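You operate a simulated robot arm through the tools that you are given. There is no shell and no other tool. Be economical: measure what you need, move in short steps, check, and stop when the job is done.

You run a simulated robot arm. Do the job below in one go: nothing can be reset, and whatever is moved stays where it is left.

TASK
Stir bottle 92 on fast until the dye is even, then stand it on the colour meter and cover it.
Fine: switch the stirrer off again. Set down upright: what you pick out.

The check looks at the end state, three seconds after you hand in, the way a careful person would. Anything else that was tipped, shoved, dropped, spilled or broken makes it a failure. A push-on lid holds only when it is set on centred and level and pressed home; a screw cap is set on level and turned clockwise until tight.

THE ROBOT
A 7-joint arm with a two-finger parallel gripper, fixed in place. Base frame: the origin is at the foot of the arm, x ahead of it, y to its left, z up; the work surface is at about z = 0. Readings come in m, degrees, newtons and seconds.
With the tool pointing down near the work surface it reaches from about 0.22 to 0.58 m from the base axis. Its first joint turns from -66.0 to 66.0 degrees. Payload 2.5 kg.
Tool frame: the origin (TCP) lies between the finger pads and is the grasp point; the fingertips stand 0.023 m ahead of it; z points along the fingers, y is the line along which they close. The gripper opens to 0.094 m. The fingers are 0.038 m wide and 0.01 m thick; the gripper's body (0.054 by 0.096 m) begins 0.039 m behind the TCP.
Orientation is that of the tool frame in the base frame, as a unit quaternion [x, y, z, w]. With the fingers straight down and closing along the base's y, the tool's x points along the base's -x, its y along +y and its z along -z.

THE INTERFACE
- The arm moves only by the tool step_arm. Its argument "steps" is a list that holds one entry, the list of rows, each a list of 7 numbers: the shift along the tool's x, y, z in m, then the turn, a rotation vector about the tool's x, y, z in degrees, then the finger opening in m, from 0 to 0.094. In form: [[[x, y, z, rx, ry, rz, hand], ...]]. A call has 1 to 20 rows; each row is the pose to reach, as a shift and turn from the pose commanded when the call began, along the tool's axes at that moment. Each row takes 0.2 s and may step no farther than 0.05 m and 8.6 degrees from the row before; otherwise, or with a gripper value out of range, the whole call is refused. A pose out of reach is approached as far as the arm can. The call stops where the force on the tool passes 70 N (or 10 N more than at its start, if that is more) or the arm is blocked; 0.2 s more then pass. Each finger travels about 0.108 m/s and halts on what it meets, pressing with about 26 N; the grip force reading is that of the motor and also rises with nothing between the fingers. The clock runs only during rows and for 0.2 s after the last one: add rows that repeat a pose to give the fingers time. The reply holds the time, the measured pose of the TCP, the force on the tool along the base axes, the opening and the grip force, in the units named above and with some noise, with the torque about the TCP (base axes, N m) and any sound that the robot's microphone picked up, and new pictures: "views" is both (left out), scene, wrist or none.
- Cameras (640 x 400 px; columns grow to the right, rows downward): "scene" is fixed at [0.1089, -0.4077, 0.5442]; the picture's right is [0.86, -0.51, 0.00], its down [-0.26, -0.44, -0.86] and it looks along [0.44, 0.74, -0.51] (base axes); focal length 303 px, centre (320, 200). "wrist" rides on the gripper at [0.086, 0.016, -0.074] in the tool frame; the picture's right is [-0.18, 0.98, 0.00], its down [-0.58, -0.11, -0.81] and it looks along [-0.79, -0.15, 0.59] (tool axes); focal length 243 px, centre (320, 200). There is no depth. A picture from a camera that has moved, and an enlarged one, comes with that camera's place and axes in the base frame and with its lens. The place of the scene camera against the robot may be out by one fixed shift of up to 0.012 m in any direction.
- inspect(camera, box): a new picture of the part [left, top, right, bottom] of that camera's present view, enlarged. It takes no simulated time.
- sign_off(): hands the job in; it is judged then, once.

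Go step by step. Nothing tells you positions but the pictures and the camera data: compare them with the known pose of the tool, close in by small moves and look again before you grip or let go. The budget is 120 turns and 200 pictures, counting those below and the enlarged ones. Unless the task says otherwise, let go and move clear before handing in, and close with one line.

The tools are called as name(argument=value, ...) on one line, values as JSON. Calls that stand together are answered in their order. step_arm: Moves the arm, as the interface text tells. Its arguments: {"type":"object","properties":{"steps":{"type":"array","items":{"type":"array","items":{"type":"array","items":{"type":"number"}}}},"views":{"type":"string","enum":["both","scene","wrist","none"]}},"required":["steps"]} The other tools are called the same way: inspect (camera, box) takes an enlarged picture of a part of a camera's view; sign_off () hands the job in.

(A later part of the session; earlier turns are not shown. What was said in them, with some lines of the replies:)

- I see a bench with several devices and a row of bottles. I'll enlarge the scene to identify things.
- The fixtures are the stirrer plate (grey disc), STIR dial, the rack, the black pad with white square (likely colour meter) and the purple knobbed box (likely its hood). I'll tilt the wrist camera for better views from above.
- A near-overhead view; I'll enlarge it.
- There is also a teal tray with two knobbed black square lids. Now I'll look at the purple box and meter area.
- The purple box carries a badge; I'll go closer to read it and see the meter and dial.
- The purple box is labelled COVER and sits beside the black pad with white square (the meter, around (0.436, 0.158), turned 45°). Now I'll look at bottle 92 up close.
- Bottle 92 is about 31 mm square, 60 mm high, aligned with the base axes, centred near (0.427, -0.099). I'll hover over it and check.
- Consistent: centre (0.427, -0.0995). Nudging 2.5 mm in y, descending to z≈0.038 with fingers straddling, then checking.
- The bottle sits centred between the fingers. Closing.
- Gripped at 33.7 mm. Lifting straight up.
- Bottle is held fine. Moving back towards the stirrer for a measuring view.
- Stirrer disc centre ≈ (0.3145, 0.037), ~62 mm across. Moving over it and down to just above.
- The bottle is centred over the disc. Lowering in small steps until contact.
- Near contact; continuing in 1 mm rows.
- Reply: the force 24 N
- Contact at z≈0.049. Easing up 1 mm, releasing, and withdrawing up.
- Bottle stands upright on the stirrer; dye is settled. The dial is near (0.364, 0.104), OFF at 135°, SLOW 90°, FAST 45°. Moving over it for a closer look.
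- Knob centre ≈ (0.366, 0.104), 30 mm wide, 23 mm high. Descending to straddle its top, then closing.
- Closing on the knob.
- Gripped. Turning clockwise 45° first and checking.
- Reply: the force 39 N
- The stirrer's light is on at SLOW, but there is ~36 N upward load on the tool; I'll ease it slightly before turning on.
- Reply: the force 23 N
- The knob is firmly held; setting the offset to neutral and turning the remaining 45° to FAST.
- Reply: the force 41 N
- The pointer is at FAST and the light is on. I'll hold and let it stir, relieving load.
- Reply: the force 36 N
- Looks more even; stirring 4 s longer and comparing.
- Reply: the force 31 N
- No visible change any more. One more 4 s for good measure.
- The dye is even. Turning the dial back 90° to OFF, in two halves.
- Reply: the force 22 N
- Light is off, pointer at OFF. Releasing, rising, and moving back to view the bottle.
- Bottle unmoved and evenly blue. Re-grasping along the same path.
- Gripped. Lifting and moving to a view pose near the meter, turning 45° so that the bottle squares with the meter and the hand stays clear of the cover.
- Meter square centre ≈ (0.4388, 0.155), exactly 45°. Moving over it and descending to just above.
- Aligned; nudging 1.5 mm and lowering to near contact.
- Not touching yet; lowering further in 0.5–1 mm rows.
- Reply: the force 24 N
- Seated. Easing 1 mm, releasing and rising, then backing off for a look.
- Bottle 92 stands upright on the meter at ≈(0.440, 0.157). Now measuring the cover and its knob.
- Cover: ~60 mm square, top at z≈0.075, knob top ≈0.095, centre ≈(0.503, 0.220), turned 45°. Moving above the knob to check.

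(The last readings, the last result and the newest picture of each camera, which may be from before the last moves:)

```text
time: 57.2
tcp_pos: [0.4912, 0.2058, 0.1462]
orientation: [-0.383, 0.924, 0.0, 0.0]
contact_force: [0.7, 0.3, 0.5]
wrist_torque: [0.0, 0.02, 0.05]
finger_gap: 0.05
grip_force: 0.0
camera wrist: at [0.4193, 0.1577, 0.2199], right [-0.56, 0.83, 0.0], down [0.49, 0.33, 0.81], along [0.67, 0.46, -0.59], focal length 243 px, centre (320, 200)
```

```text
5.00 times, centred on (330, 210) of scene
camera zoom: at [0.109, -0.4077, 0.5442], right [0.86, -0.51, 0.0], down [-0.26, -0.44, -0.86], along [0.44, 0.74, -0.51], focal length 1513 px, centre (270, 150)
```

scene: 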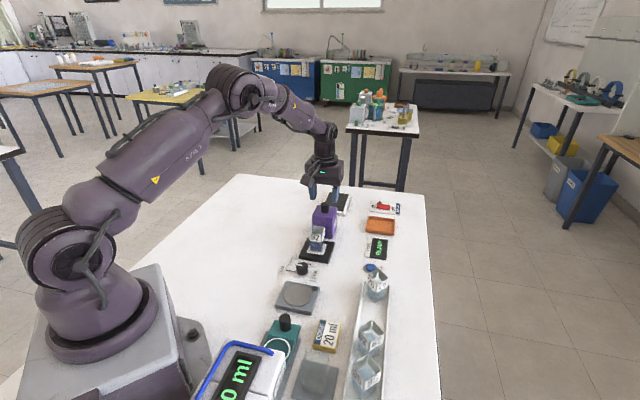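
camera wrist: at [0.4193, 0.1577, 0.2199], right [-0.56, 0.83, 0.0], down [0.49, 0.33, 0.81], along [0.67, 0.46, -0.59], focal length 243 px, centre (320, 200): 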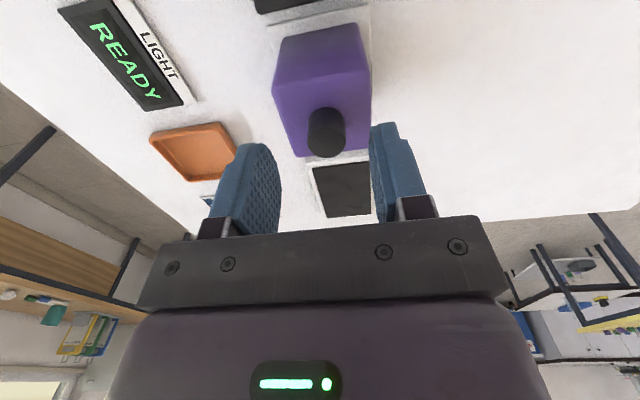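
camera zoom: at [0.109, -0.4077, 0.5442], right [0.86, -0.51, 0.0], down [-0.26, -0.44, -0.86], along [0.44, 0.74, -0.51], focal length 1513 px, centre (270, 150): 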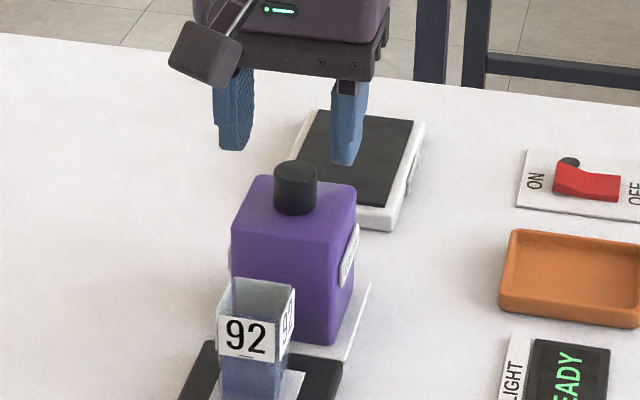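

Refined knob centre ≈ (0.507, 0.223). Moving there and slightly down, then checking alignment.

step_arm(steps=[[[-0.0223, 0.001, 0, 0, 0, 0, 0.05], [-0.0223, 0.001, 0.015, 0, 0, 0, 0.05], [-0.0223, 0.001, 0.028, 0, 0, 0, 0.05], [-0.0223, 0.001, 0.028, 0, 0, 0, 0.05]]])

inspect(camera="wrist", box=[200, 60, 440, 210])

inspect(camera="scene", box=[290, 170, 370, 250])

```text
time: 58.2
tcp_pos: [0.5077, 0.2252, 0.1201]
orientation: [-0.382, 0.924, 0.001, -0.001]
contact_force: [0.4, 0.1, 0.0]
wrist_torque: [0.02, 0.0, -0.02]
finger_gap: 0.05
grip_force: 0.0
camera wrist: at [0.4344, 0.1761, 0.1926], right [-0.56, 0.83, 0.0], down [0.49, 0.33, 0.81], along [0.67, 0.46, -0.59], focal length 243 px, centre (320, 200)
```

scene: 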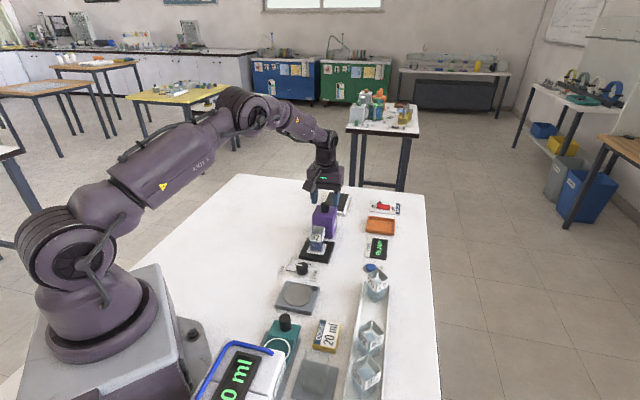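
wrist: 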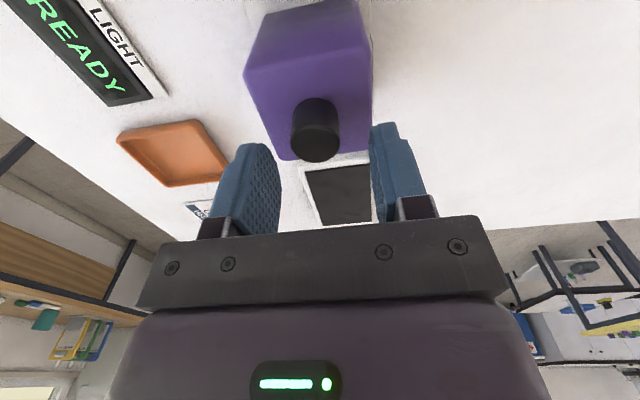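

```text
2.67 times, centred on (320, 135) of wrist
camera zoom: at [0.4344, 0.1761, 0.1926], right [-0.56, 0.83, 0.0], down [0.49, 0.33, 0.81], along [0.67, 0.46, -0.59], focal length 647 px, centre (320, 373)
```

zoom: 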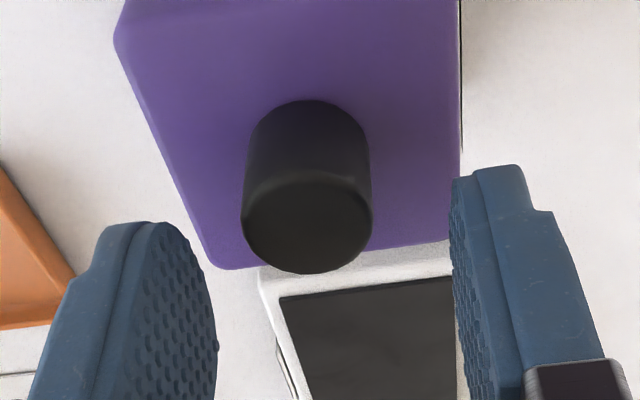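

```text
5.00 times, centred on (330, 210) of scene
camera zoom: at [0.1089, -0.4077, 0.5442], right [0.86, -0.51, 0.0], down [-0.26, -0.44, -0.86], along [0.44, 0.74, -0.51], focal length 1513 px, centre (270, 150)
```

zoom: 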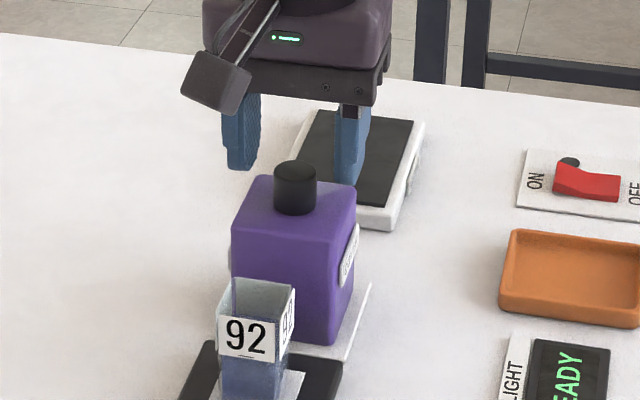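

Slight nudge and descend so that the tips reach around the knob just above the cover's top.

step_arm(steps=[[[0.002, -0.001, 0.007, 0, 0, 0, 0.05], [0.002, -0.001, 0.014, 0, 0, 0, 0.05], [0.002, -0.001, 0.0185, 0, 0, 0, 0.05], [0.002, -0.001, 0.0185, 0, 0, 0, 0.05]]], views="wrist")

inspect(camera="scene", box=[290, 170, 370, 250])

inspect(camera="wrist", box=[200, 60, 440, 210])

```text
time: 59.2
tcp_pos: [0.5059, 0.2233, 0.1015]
orientation: [-0.382, 0.924, 0.0, -0.001]
contact_force: [0.7, 0.7, -0.5]
wrist_torque: [0.0, 0.0, 0.0]
finger_gap: 0.0498
grip_force: 0.0
camera wrist: at [0.4339, 0.1749, 0.1744], right [-0.56, 0.83, 0.0], down [0.49, 0.33, 0.81], along [0.67, 0.46, -0.59], focal length 243 px, centre (320, 200)
```

wrist: 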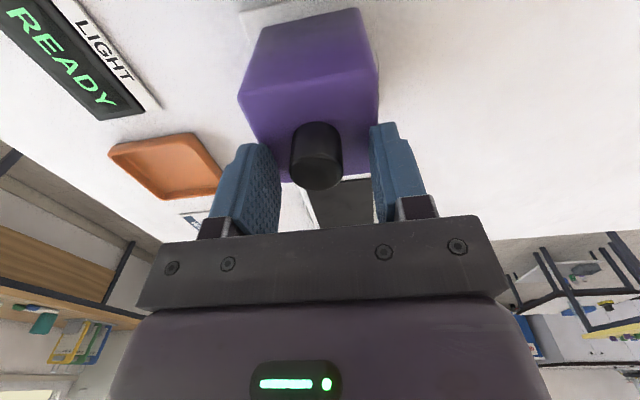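

```text
5.00 times, centred on (330, 210) of scene
camera zoom: at [0.1089, -0.4077, 0.5442], right [0.86, -0.51, 0.0], down [-0.26, -0.44, -0.86], along [0.44, 0.74, -0.51], focal length 1513 px, centre (270, 150)
```

zoom: 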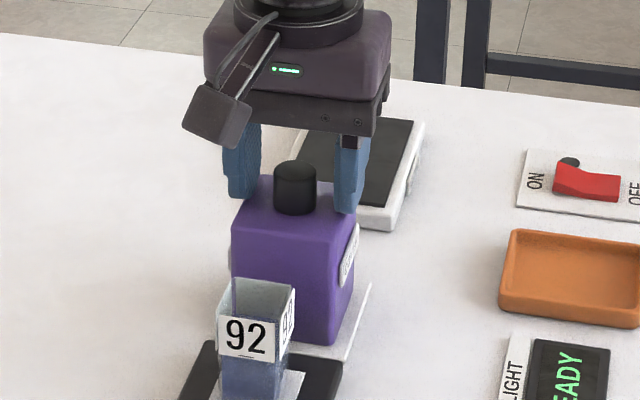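

```text
2.67 times, centred on (320, 135) of wrist
camera zoom: at [0.4339, 0.1749, 0.1744], right [-0.56, 0.83, 0.0], down [0.49, 0.33, 0.81], along [0.67, 0.46, -0.59], focal length 647 px, centre (320, 373)
```

zoom: 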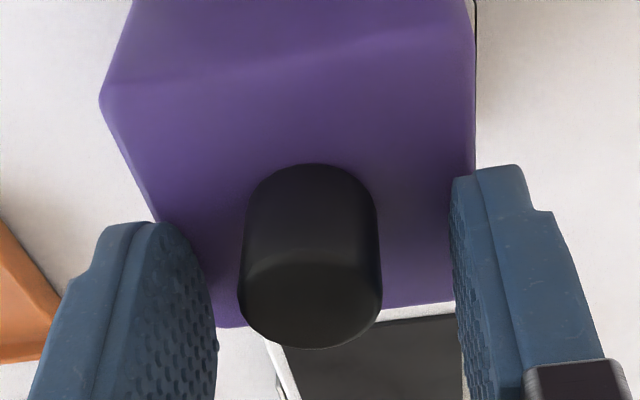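

Knob is ~1.7 mm towards one finger; correcting and closing.

step_arm(steps=[[[-0.002, -0.0017, 0, 0, 0, 0, 0.05], [-0.002, -0.0017, 0, 0, 0, 0, 0.035], [-0.002, -0.0017, 0, 0, 0, 0, 0.025], [-0.002, -0.0017, 0, 0, 0, 0, 0.01], [-0.002, -0.0017, 0, 0, 0, 0, 0.01]]], views="wrist")

inspect(camera="scene", box=[290, 170, 370, 250])

```text
time: 60.4
tcp_pos: [0.5083, 0.2249, 0.1012]
orientation: [-0.382, 0.924, 0.0, 0.0]
contact_force: [0.0, -0.2, 1.1]
wrist_torque: [0.0, 0.06, 0.0]
finger_gap: 0.0232
grip_force: 26.3
camera wrist: at [0.4365, 0.1751, 0.1747], right [-0.56, 0.83, 0.0], down [0.49, 0.33, 0.81], along [0.67, 0.46, -0.59], focal length 243 px, centre (320, 200)
```

wrist: 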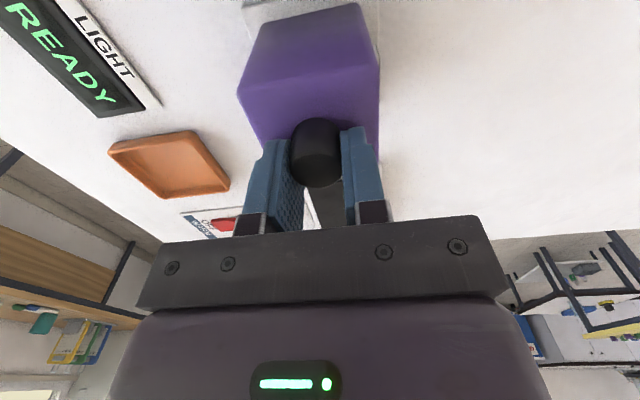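

```text
5.00 times, centred on (330, 210) of scene
camera zoom: at [0.1089, -0.4077, 0.5442], right [0.86, -0.51, 0.0], down [-0.26, -0.44, -0.86], along [0.44, 0.74, -0.51], focal length 1513 px, centre (270, 150)
```

zoom: 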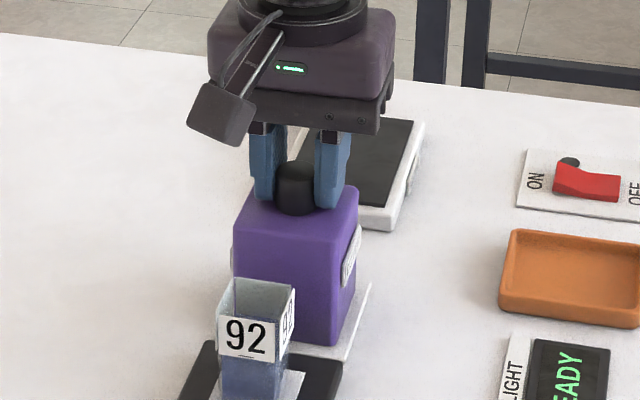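

Gripped. Lifting the cover straight up by 95 mm.

step_arm(steps=[[[0, 0, -0.008, 0, 0, 0, 0.01], [0, 0, -0.022, 0, 0, 0, 0.01], [0, 0, -0.042, 0, 0, 0, 0.01], [0, 0, -0.065, 0, 0, 0, 0.01], [0, 0, -0.085, 0, 0, 0, 0.01], [0, 0, -0.1, 0, 0, 0, 0.01], [0, 0, -0.1, 0, 0, 0, 0.01]]])

inspect(camera="scene", box=[270, 150, 390, 260])

inspect(camera="wrist", box=[200, 0, 440, 200])

```text
time: 62.0
tcp_pos: [0.507, 0.224, 0.2014]
orientation: [-0.382, 0.924, 0.0, 0.0]
contact_force: [-0.2, -0.3, 0.1]
wrist_torque: [-0.02, -0.01, -0.04]
finger_gap: 0.0231
grip_force: 26.4
camera wrist: at [0.436, 0.1743, 0.2739], right [-0.56, 0.83, 0.0], down [0.49, 0.33, 0.81], along [0.67, 0.46, -0.59], focal length 243 px, centre (320, 200)
```

scene: 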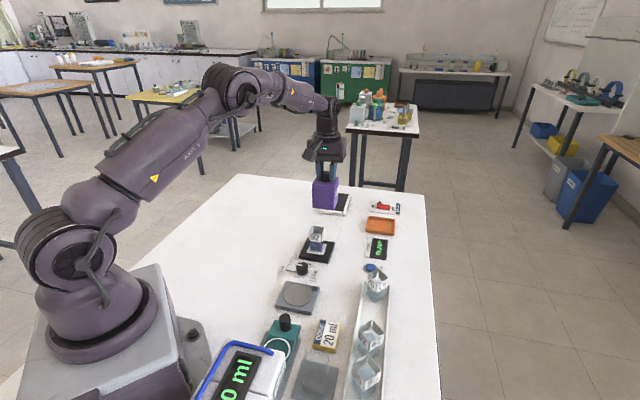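
wrist: 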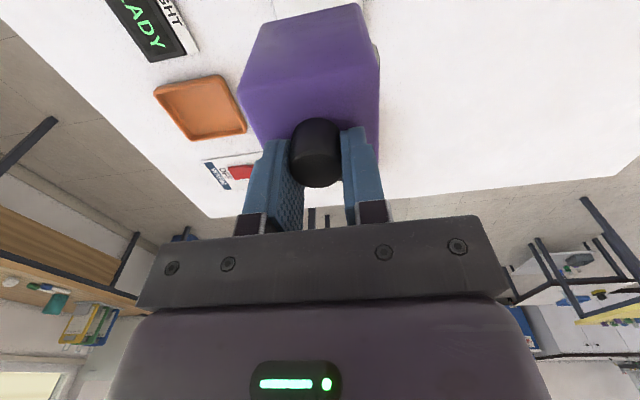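

```text
3.64 times, centred on (330, 205) of scene
camera zoom: at [0.1089, -0.4077, 0.5442], right [0.86, -0.51, 0.0], down [-0.26, -0.44, -0.86], along [0.44, 0.74, -0.51], focal length 1100 px, centre (284, 182)
```

zoom: 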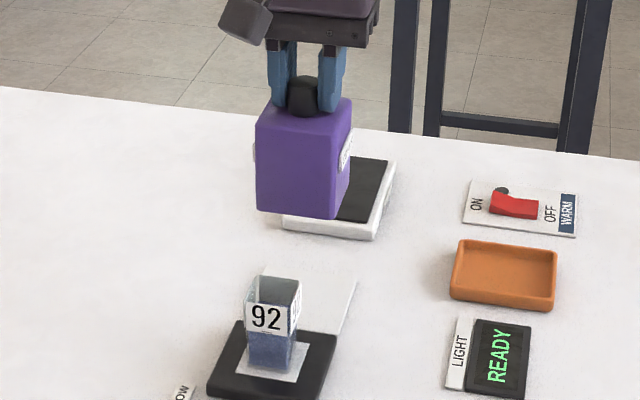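

```text
2.00 times, centred on (320, 100) of wrist
camera zoom: at [0.436, 0.1743, 0.2739], right [-0.56, 0.83, 0.0], down [0.49, 0.33, 0.81], along [0.67, 0.46, -0.59], focal length 485 px, centre (320, 400)
```

zoom: 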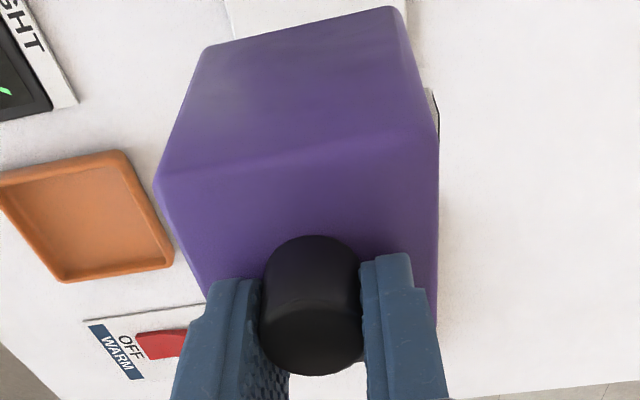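

Cover lifted level. Moving it over the bottle at height.

step_arm(steps=[[[0.015, 0, 0, 0, 0, 0, 0.01], [0.035, 0, 0, 0, 0, 0, 0.01], [0.06, 0, 0, 0, 0, 0, 0.01], [0.08, 0, 0, 0, 0, 0, 0.01], [0.0933, 0, 0, 0, 0, 0, 0.01], [0.0933, 0, 0, 0, 0, 0, 0.01]]])

inspect(camera="scene", box=[270, 180, 370, 270])

inspect(camera="wrist", box=[200, 0, 440, 200])

```text
time: 63.4
tcp_pos: [0.4433, 0.1586, 0.2005]
orientation: [-0.383, 0.924, 0.001, 0.0]
contact_force: [-0.3, 1.0, -0.4]
wrist_torque: [0.01, 0.0, -0.01]
finger_gap: 0.0232
grip_force: 25.7
camera wrist: at [0.3706, 0.1088, 0.273], right [-0.57, 0.82, 0.0], down [0.49, 0.33, 0.81], along [0.67, 0.46, -0.59], focal length 243 px, centre (320, 200)
```

scene: 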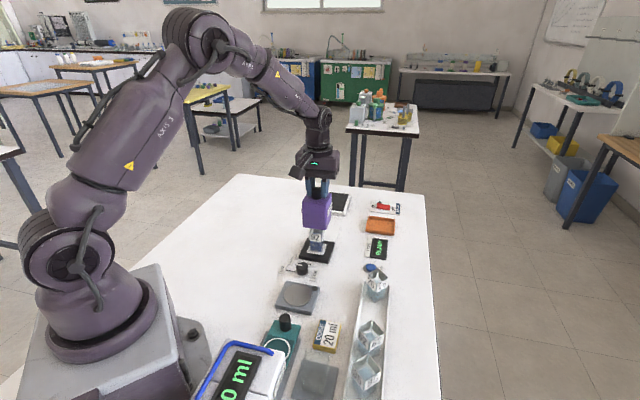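
wrist: 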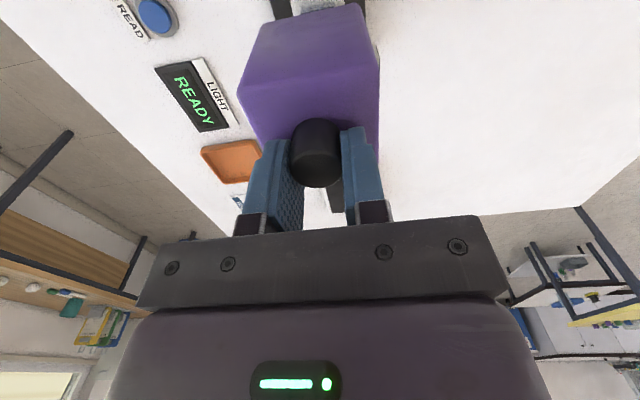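

```text
4.44 times, centred on (320, 225) of scene
camera zoom: at [0.1089, -0.4077, 0.5442], right [0.86, -0.51, 0.0], down [-0.26, -0.44, -0.86], along [0.44, 0.74, -0.51], focal length 1345 px, centre (320, 89)
```

zoom: 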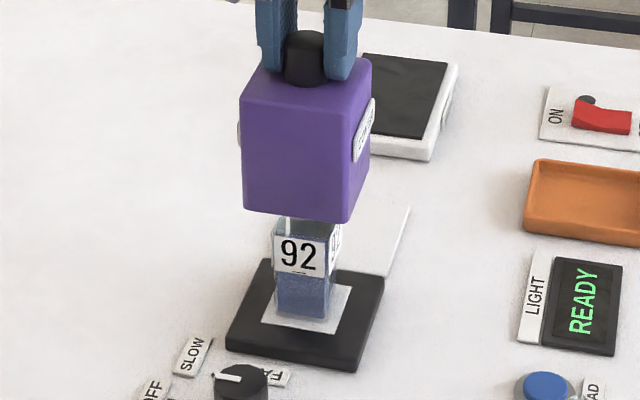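

```text
2.00 times, centred on (320, 100) of wrist
camera zoom: at [0.3706, 0.1088, 0.273], right [-0.57, 0.82, 0.0], down [0.49, 0.33, 0.81], along [0.67, 0.46, -0.59], focal length 485 px, centre (320, 400)
```

zoom: 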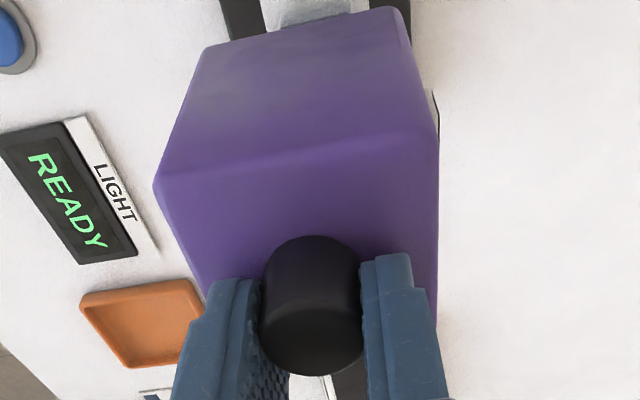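

Laterally centred; fore-aft seems to want ~3 mm more forward. Adjusting and lowering to just above the rim to check again.

step_arm(steps=[[[-0.003, 0, 0.005, 0, 0, 0, 0.01], [-0.003, 0, 0.013, 0, 0, 0, 0.01], [-0.003, 0, 0.02, 0, 0, 0, 0.01], [-0.003, 0, 0.02, 0, 0, 0, 0.01]]], views="none")

inspect(camera="scene", box=[290, 190, 350, 265])

inspect(camera="wrist", box=[220, 0, 420, 125])

```text
time: 64.4
tcp_pos: [0.4439, 0.159, 0.1802]
orientation: [-0.382, 0.924, 0.0, 0.0]
contact_force: [0.1, 1.1, -1.2]
wrist_torque: [0.0, -0.01, -0.02]
finger_gap: 0.0231
grip_force: 25.7
```

```text
5.33 times, centred on (320, 228) of scene
camera zoom: at [0.1089, -0.4077, 0.5442], right [0.86, -0.51, 0.0], down [-0.26, -0.44, -0.86], along [0.44, 0.74, -0.51], focal length 1614 px, centre (320, 53)
```

zoom: 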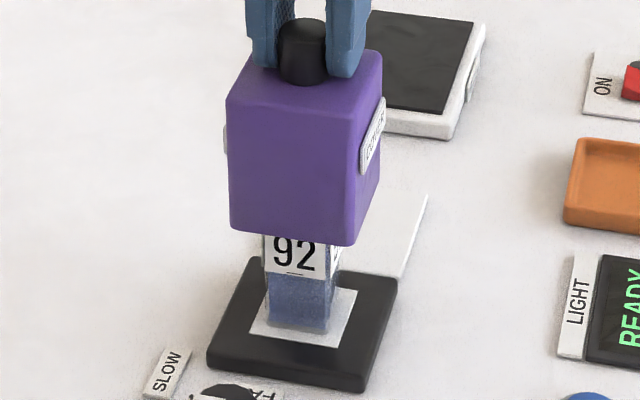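

```text
3.20 times, centred on (320, 62) of wrist
camera zoom: at [0.3721, 0.1101, 0.2535], right [-0.56, 0.83, 0.0], down [0.49, 0.33, 0.81], along [0.67, 0.46, -0.59], focal length 776 px, centre (320, 640)
```

zoom: 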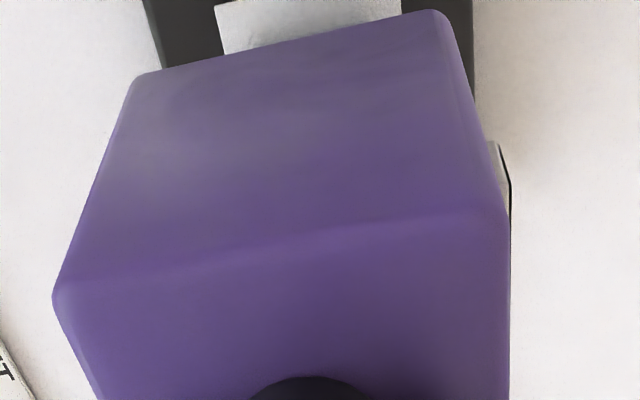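

Projected landing is concentric with the meter square. Lowering over the bottle.

step_arm(steps=[[[0, 0, 0.006, 0, 0, 0, 0.01], [0, 0, 0.012, 0, 0, 0, 0.01], [0, 0, 0.018, 0, 0, 0, 0.01], [0, 0, 0.024, 0, 0, 0, 0.01], [0, 0, 0.024, 0, 0, 0, 0.01]]], views="none")

inspect(camera="scene", box=[290, 190, 350, 265])

```text
time: 65.6
tcp_pos: [0.4438, 0.1602, 0.1573]
orientation: [-0.383, 0.924, 0.0, 0.0]
contact_force: [-0.1, 0.5, -0.1]
wrist_torque: [0.0, 0.0, -0.02]
finger_gap: 0.0231
grip_force: 26.3
```

```text
5.33 times, centred on (320, 228) of scene
camera zoom: at [0.1089, -0.4077, 0.5442], right [0.86, -0.51, 0.0], down [-0.26, -0.44, -0.86], along [0.44, 0.74, -0.51], focal length 1614 px, centre (320, 53)
```

zoom: 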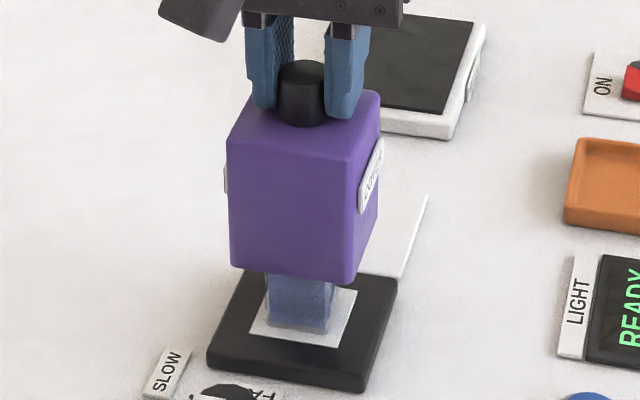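

The rim has entered freely. Continuing.

step_arm(steps=[[[0, 0, 0.007, 0, 0, 0, 0.01], [0, 0, 0.014, 0, 0, 0, 0.01], [0, 0, 0.021, 0, 0, 0, 0.01], [0, 0, 0.028, 0, 0, 0, 0.01], [0, 0, 0.036, 0, 0, 0, 0.01], [0, 0, 0.036, 0, 0, 0, 0.01]]], views="none")

inspect(camera="scene", box=[290, 190, 350, 265])

inspect(camera="wrist", box=[220, 0, 420, 125])

```text
time: 67.0
tcp_pos: [0.4438, 0.1601, 0.121]
orientation: [-0.382, 0.924, -0.001, 0.0]
contact_force: [0.8, 0.2, -0.5]
wrist_torque: [0.01, -0.02, -0.01]
finger_gap: 0.0232
grip_force: 26.2
```

```text
5.33 times, centred on (320, 228) of scene
camera zoom: at [0.109, -0.4077, 0.5442], right [0.86, -0.51, 0.0], down [-0.26, -0.44, -0.86], along [0.44, 0.74, -0.51], focal length 1614 px, centre (320, 53)
```

zoom: 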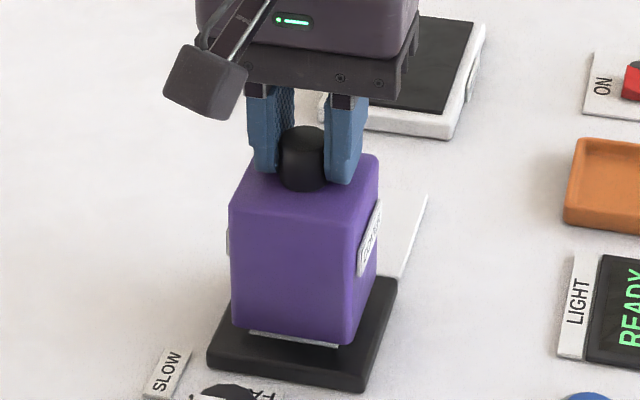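

```text
3.20 times, centred on (320, 62) of wrist
camera zoom: at [0.3715, 0.1104, 0.1935], right [-0.56, 0.83, 0.0], down [0.49, 0.33, 0.81], along [0.67, 0.46, -0.59], focal length 776 px, centre (320, 640)
```

zoom: 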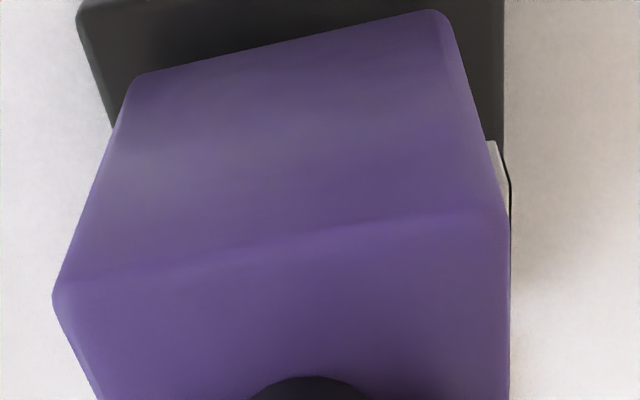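

step_arm(steps=[[[0, 0, 0.003, 0, 0, 0, 0.01], [0, 0, 0.006, 0, 0, 0, 0.01], [0, 0, 0.008, 0, 0, 0, 0.01], [0, 0, 0.0095, 0, 0, 0, 0.01]]], views="none")

step_arm(steps=[[[0, 0, 0.001, 0, 0, 0, 0.01], [0, 0, 0.0015, 0, 0, 0, 0.01]]], views="none")

inspect(camera="scene", box=[290, 190, 350, 265])

```text
time: 68.0
tcp_pos: [0.4455, 0.1592, 0.1108]
orientation: [-0.384, 0.923, 0.0, 0.0]
contact_force: [0.2, -0.8, -0.4]
wrist_torque: [-0.01, 0.03, 0.01]
finger_gap: 0.0232
grip_force: 25.7
```

```text
time: 68.6
tcp_pos: [0.4452, 0.1593, 0.1105]
orientation: [-0.383, 0.924, 0.0, 0.0]
contact_force: [0.6, -0.8, -1.3]
wrist_torque: [0.05, 0.01, 0.02]
finger_gap: 0.0234
grip_force: 25.6
```

```text
5.33 times, centred on (320, 228) of scene
camera zoom: at [0.1089, -0.4077, 0.5442], right [0.86, -0.51, 0.0], down [-0.26, -0.44, -0.86], along [0.44, 0.74, -0.51], focal length 1614 px, centre (320, 53)
```

zoom: 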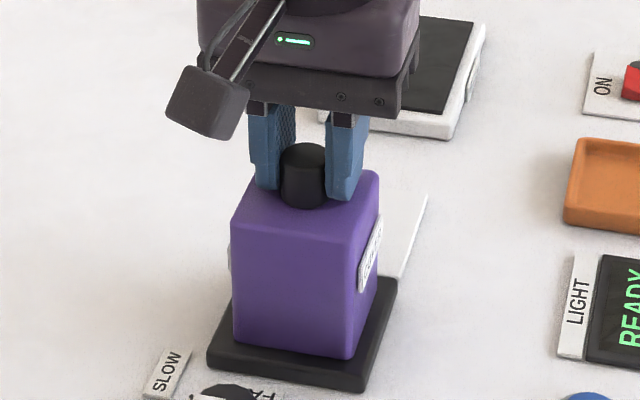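

Almost down; continuing to contact in small rows.

step_arm(steps=[[[0, 0, 0.001, 0, 0, 0, 0.01], [0, 0, 0.002, 0, 0, 0, 0.01]]], views="none")

step_arm(steps=[[[0, 0, 0.001, 0, 0, 0, 0.01], [0, 0, 0.0015, 0, 0, 0, 0.01]]], views="none")

```text
time: 69.2
tcp_pos: [0.4453, 0.1603, 0.1094]
orientation: [-0.382, 0.924, 0.001, 0.001]
contact_force: [-6.8, -0.7, 19.2]
wrist_torque: [-0.38, 0.5, -0.08]
finger_gap: 0.0233
grip_force: 26.4
```

```text
time: 69.8
tcp_pos: [0.4464, 0.1598, 0.1094]
orientation: [-0.383, 0.924, 0.0, 0.001]
contact_force: [-15.0, -4.3, 44.3]
wrist_torque: [-0.45, 0.81, -0.07]
finger_gap: 0.0231
grip_force: 25.9
```

Contact. Easing the load and checking that it sits on the pad before letting go.

step_arm(steps=[[[0, 0, -0.0015, 0, 0, 0, 0.01], [0, 0, -0.002, 0, 0, 0, 0.01]]], views="none")

inspect(camera="scene", box=[295, 220, 345, 260])

inspect(camera="wrist", box=[220, 0, 420, 200])

```text
time: 70.4
tcp_pos: [0.4465, 0.1608, 0.1095]
orientation: [-0.382, 0.924, 0.0, 0.002]
contact_force: [-2.0, 0.1, 18.4]
wrist_torque: [0.18, -0.17, 0.02]
finger_gap: 0.0234
grip_force: 25.9
```

```text
10.00 times, centred on (320, 240) of scene
camera zoom: at [0.1089, -0.4077, 0.5442], right [0.86, -0.51, 0.0], down [-0.26, -0.44, -0.86], along [0.44, 0.74, -0.51], focal length 3026 px, centre (320, -200)
```

zoom: 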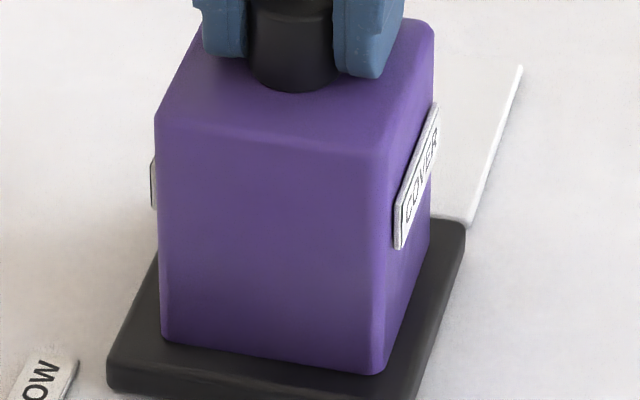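

```text
2.00 times, centred on (320, 100) of wrist
camera zoom: at [0.3732, 0.1109, 0.1818], right [-0.56, 0.83, 0.0], down [0.48, 0.33, 0.81], along [0.67, 0.46, -0.59], focal length 485 px, centre (320, 400)
```

zoom: 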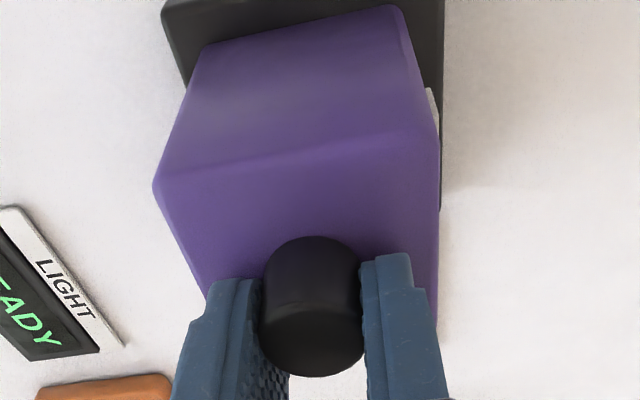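

The cover sits flat and centred on the pad. Releasing and rising clear.

step_arm(steps=[[[0, 0, -0.0005, 0, 0, 0, 0.02], [0, 0, -0.0005, 0, 0, 0, 0.035], [0, 0, -0.0005, 0, 0, 0, 0.045], [0, 0, -0.0005, 0, 0, 0, 0.045], [0, 0, -0.02, 0, 0, 0, 0.045], [0, 0, -0.05, 0, 0, 0, 0.045], [0, 0, -0.09, 0, 0, 0, 0.045], [0.03, 0, -0.12, 0, 0, 0, 0.045], [0.06, 0, -0.13, 0, 0, 0, 0.045], [0.06, 0, -0.13, 0, 0, 0, 0.045]]])

inspect(camera="scene", box=[260, 190, 400, 310])

inspect(camera="wrist", box=[200, 0, 440, 150])

```text
time: 72.6
tcp_pos: [0.4011, 0.1157, 0.2397]
orientation: [-0.382, 0.924, 0.001, 0.0]
contact_force: [0.1, -0.6, 0.0]
wrist_torque: [0.0, 0.03, -0.01]
finger_gap: 0.0449
grip_force: 0.1
camera wrist: at [0.3287, 0.0666, 0.3121], right [-0.56, 0.83, 0.0], down [0.49, 0.33, 0.81], along [0.67, 0.46, -0.59], focal length 243 px, centre (320, 200)
```

scene: 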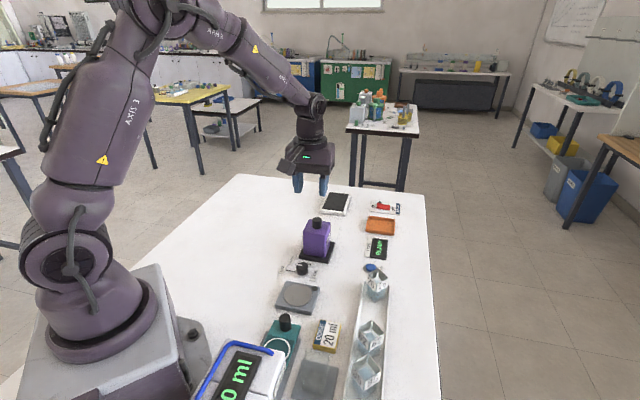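
wrist: 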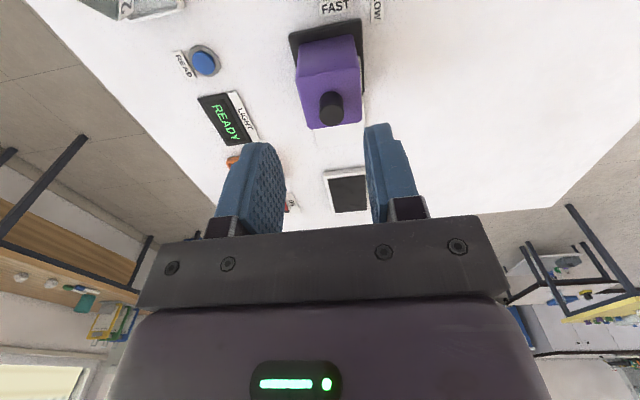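

```text
3.33 times, centred on (330, 250) of scene
camera zoom: at [0.1089, -0.4077, 0.5442], right [0.86, -0.51, 0.0], down [-0.26, -0.44, -0.86], along [0.44, 0.74, -0.51], focal length 1009 px, centre (287, 33)
```

zoom: 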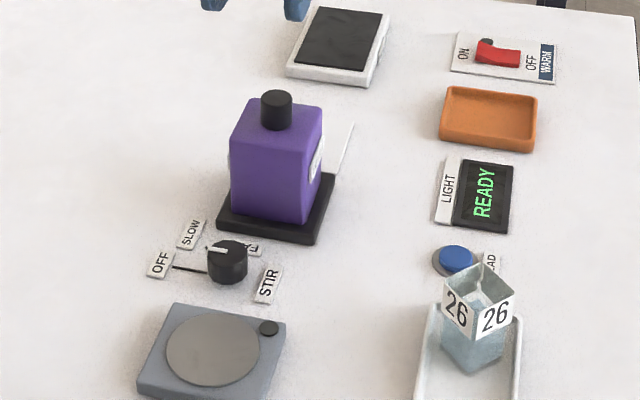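

```text
2.67 times, centred on (320, 75) of wrist
camera zoom: at [0.3287, 0.0666, 0.3121], right [-0.56, 0.83, 0.0], down [0.49, 0.33, 0.81], along [0.67, 0.46, -0.59], focal length 647 px, centre (320, 533)
```

zoom: 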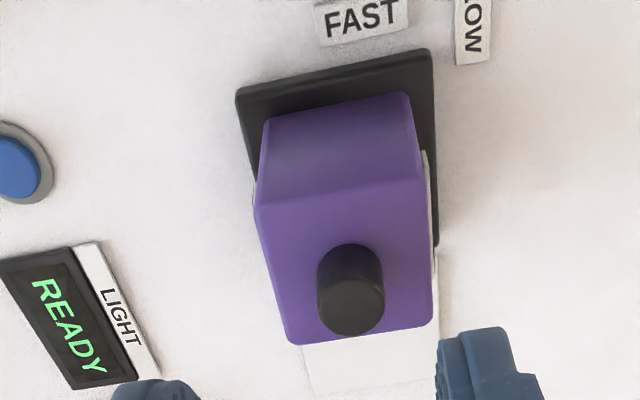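

The cover sits squarely on the meter over bottle 92. The dial is at OFF with its light out, nothing else has moved, and the arm is clear.

sign_off()

```text
The job is handed in.
```

Bottle 92 was stirred on fast until the dye looked even, the stirrer is back at OFF, and the bottle stands upright on the colour meter under its cover.
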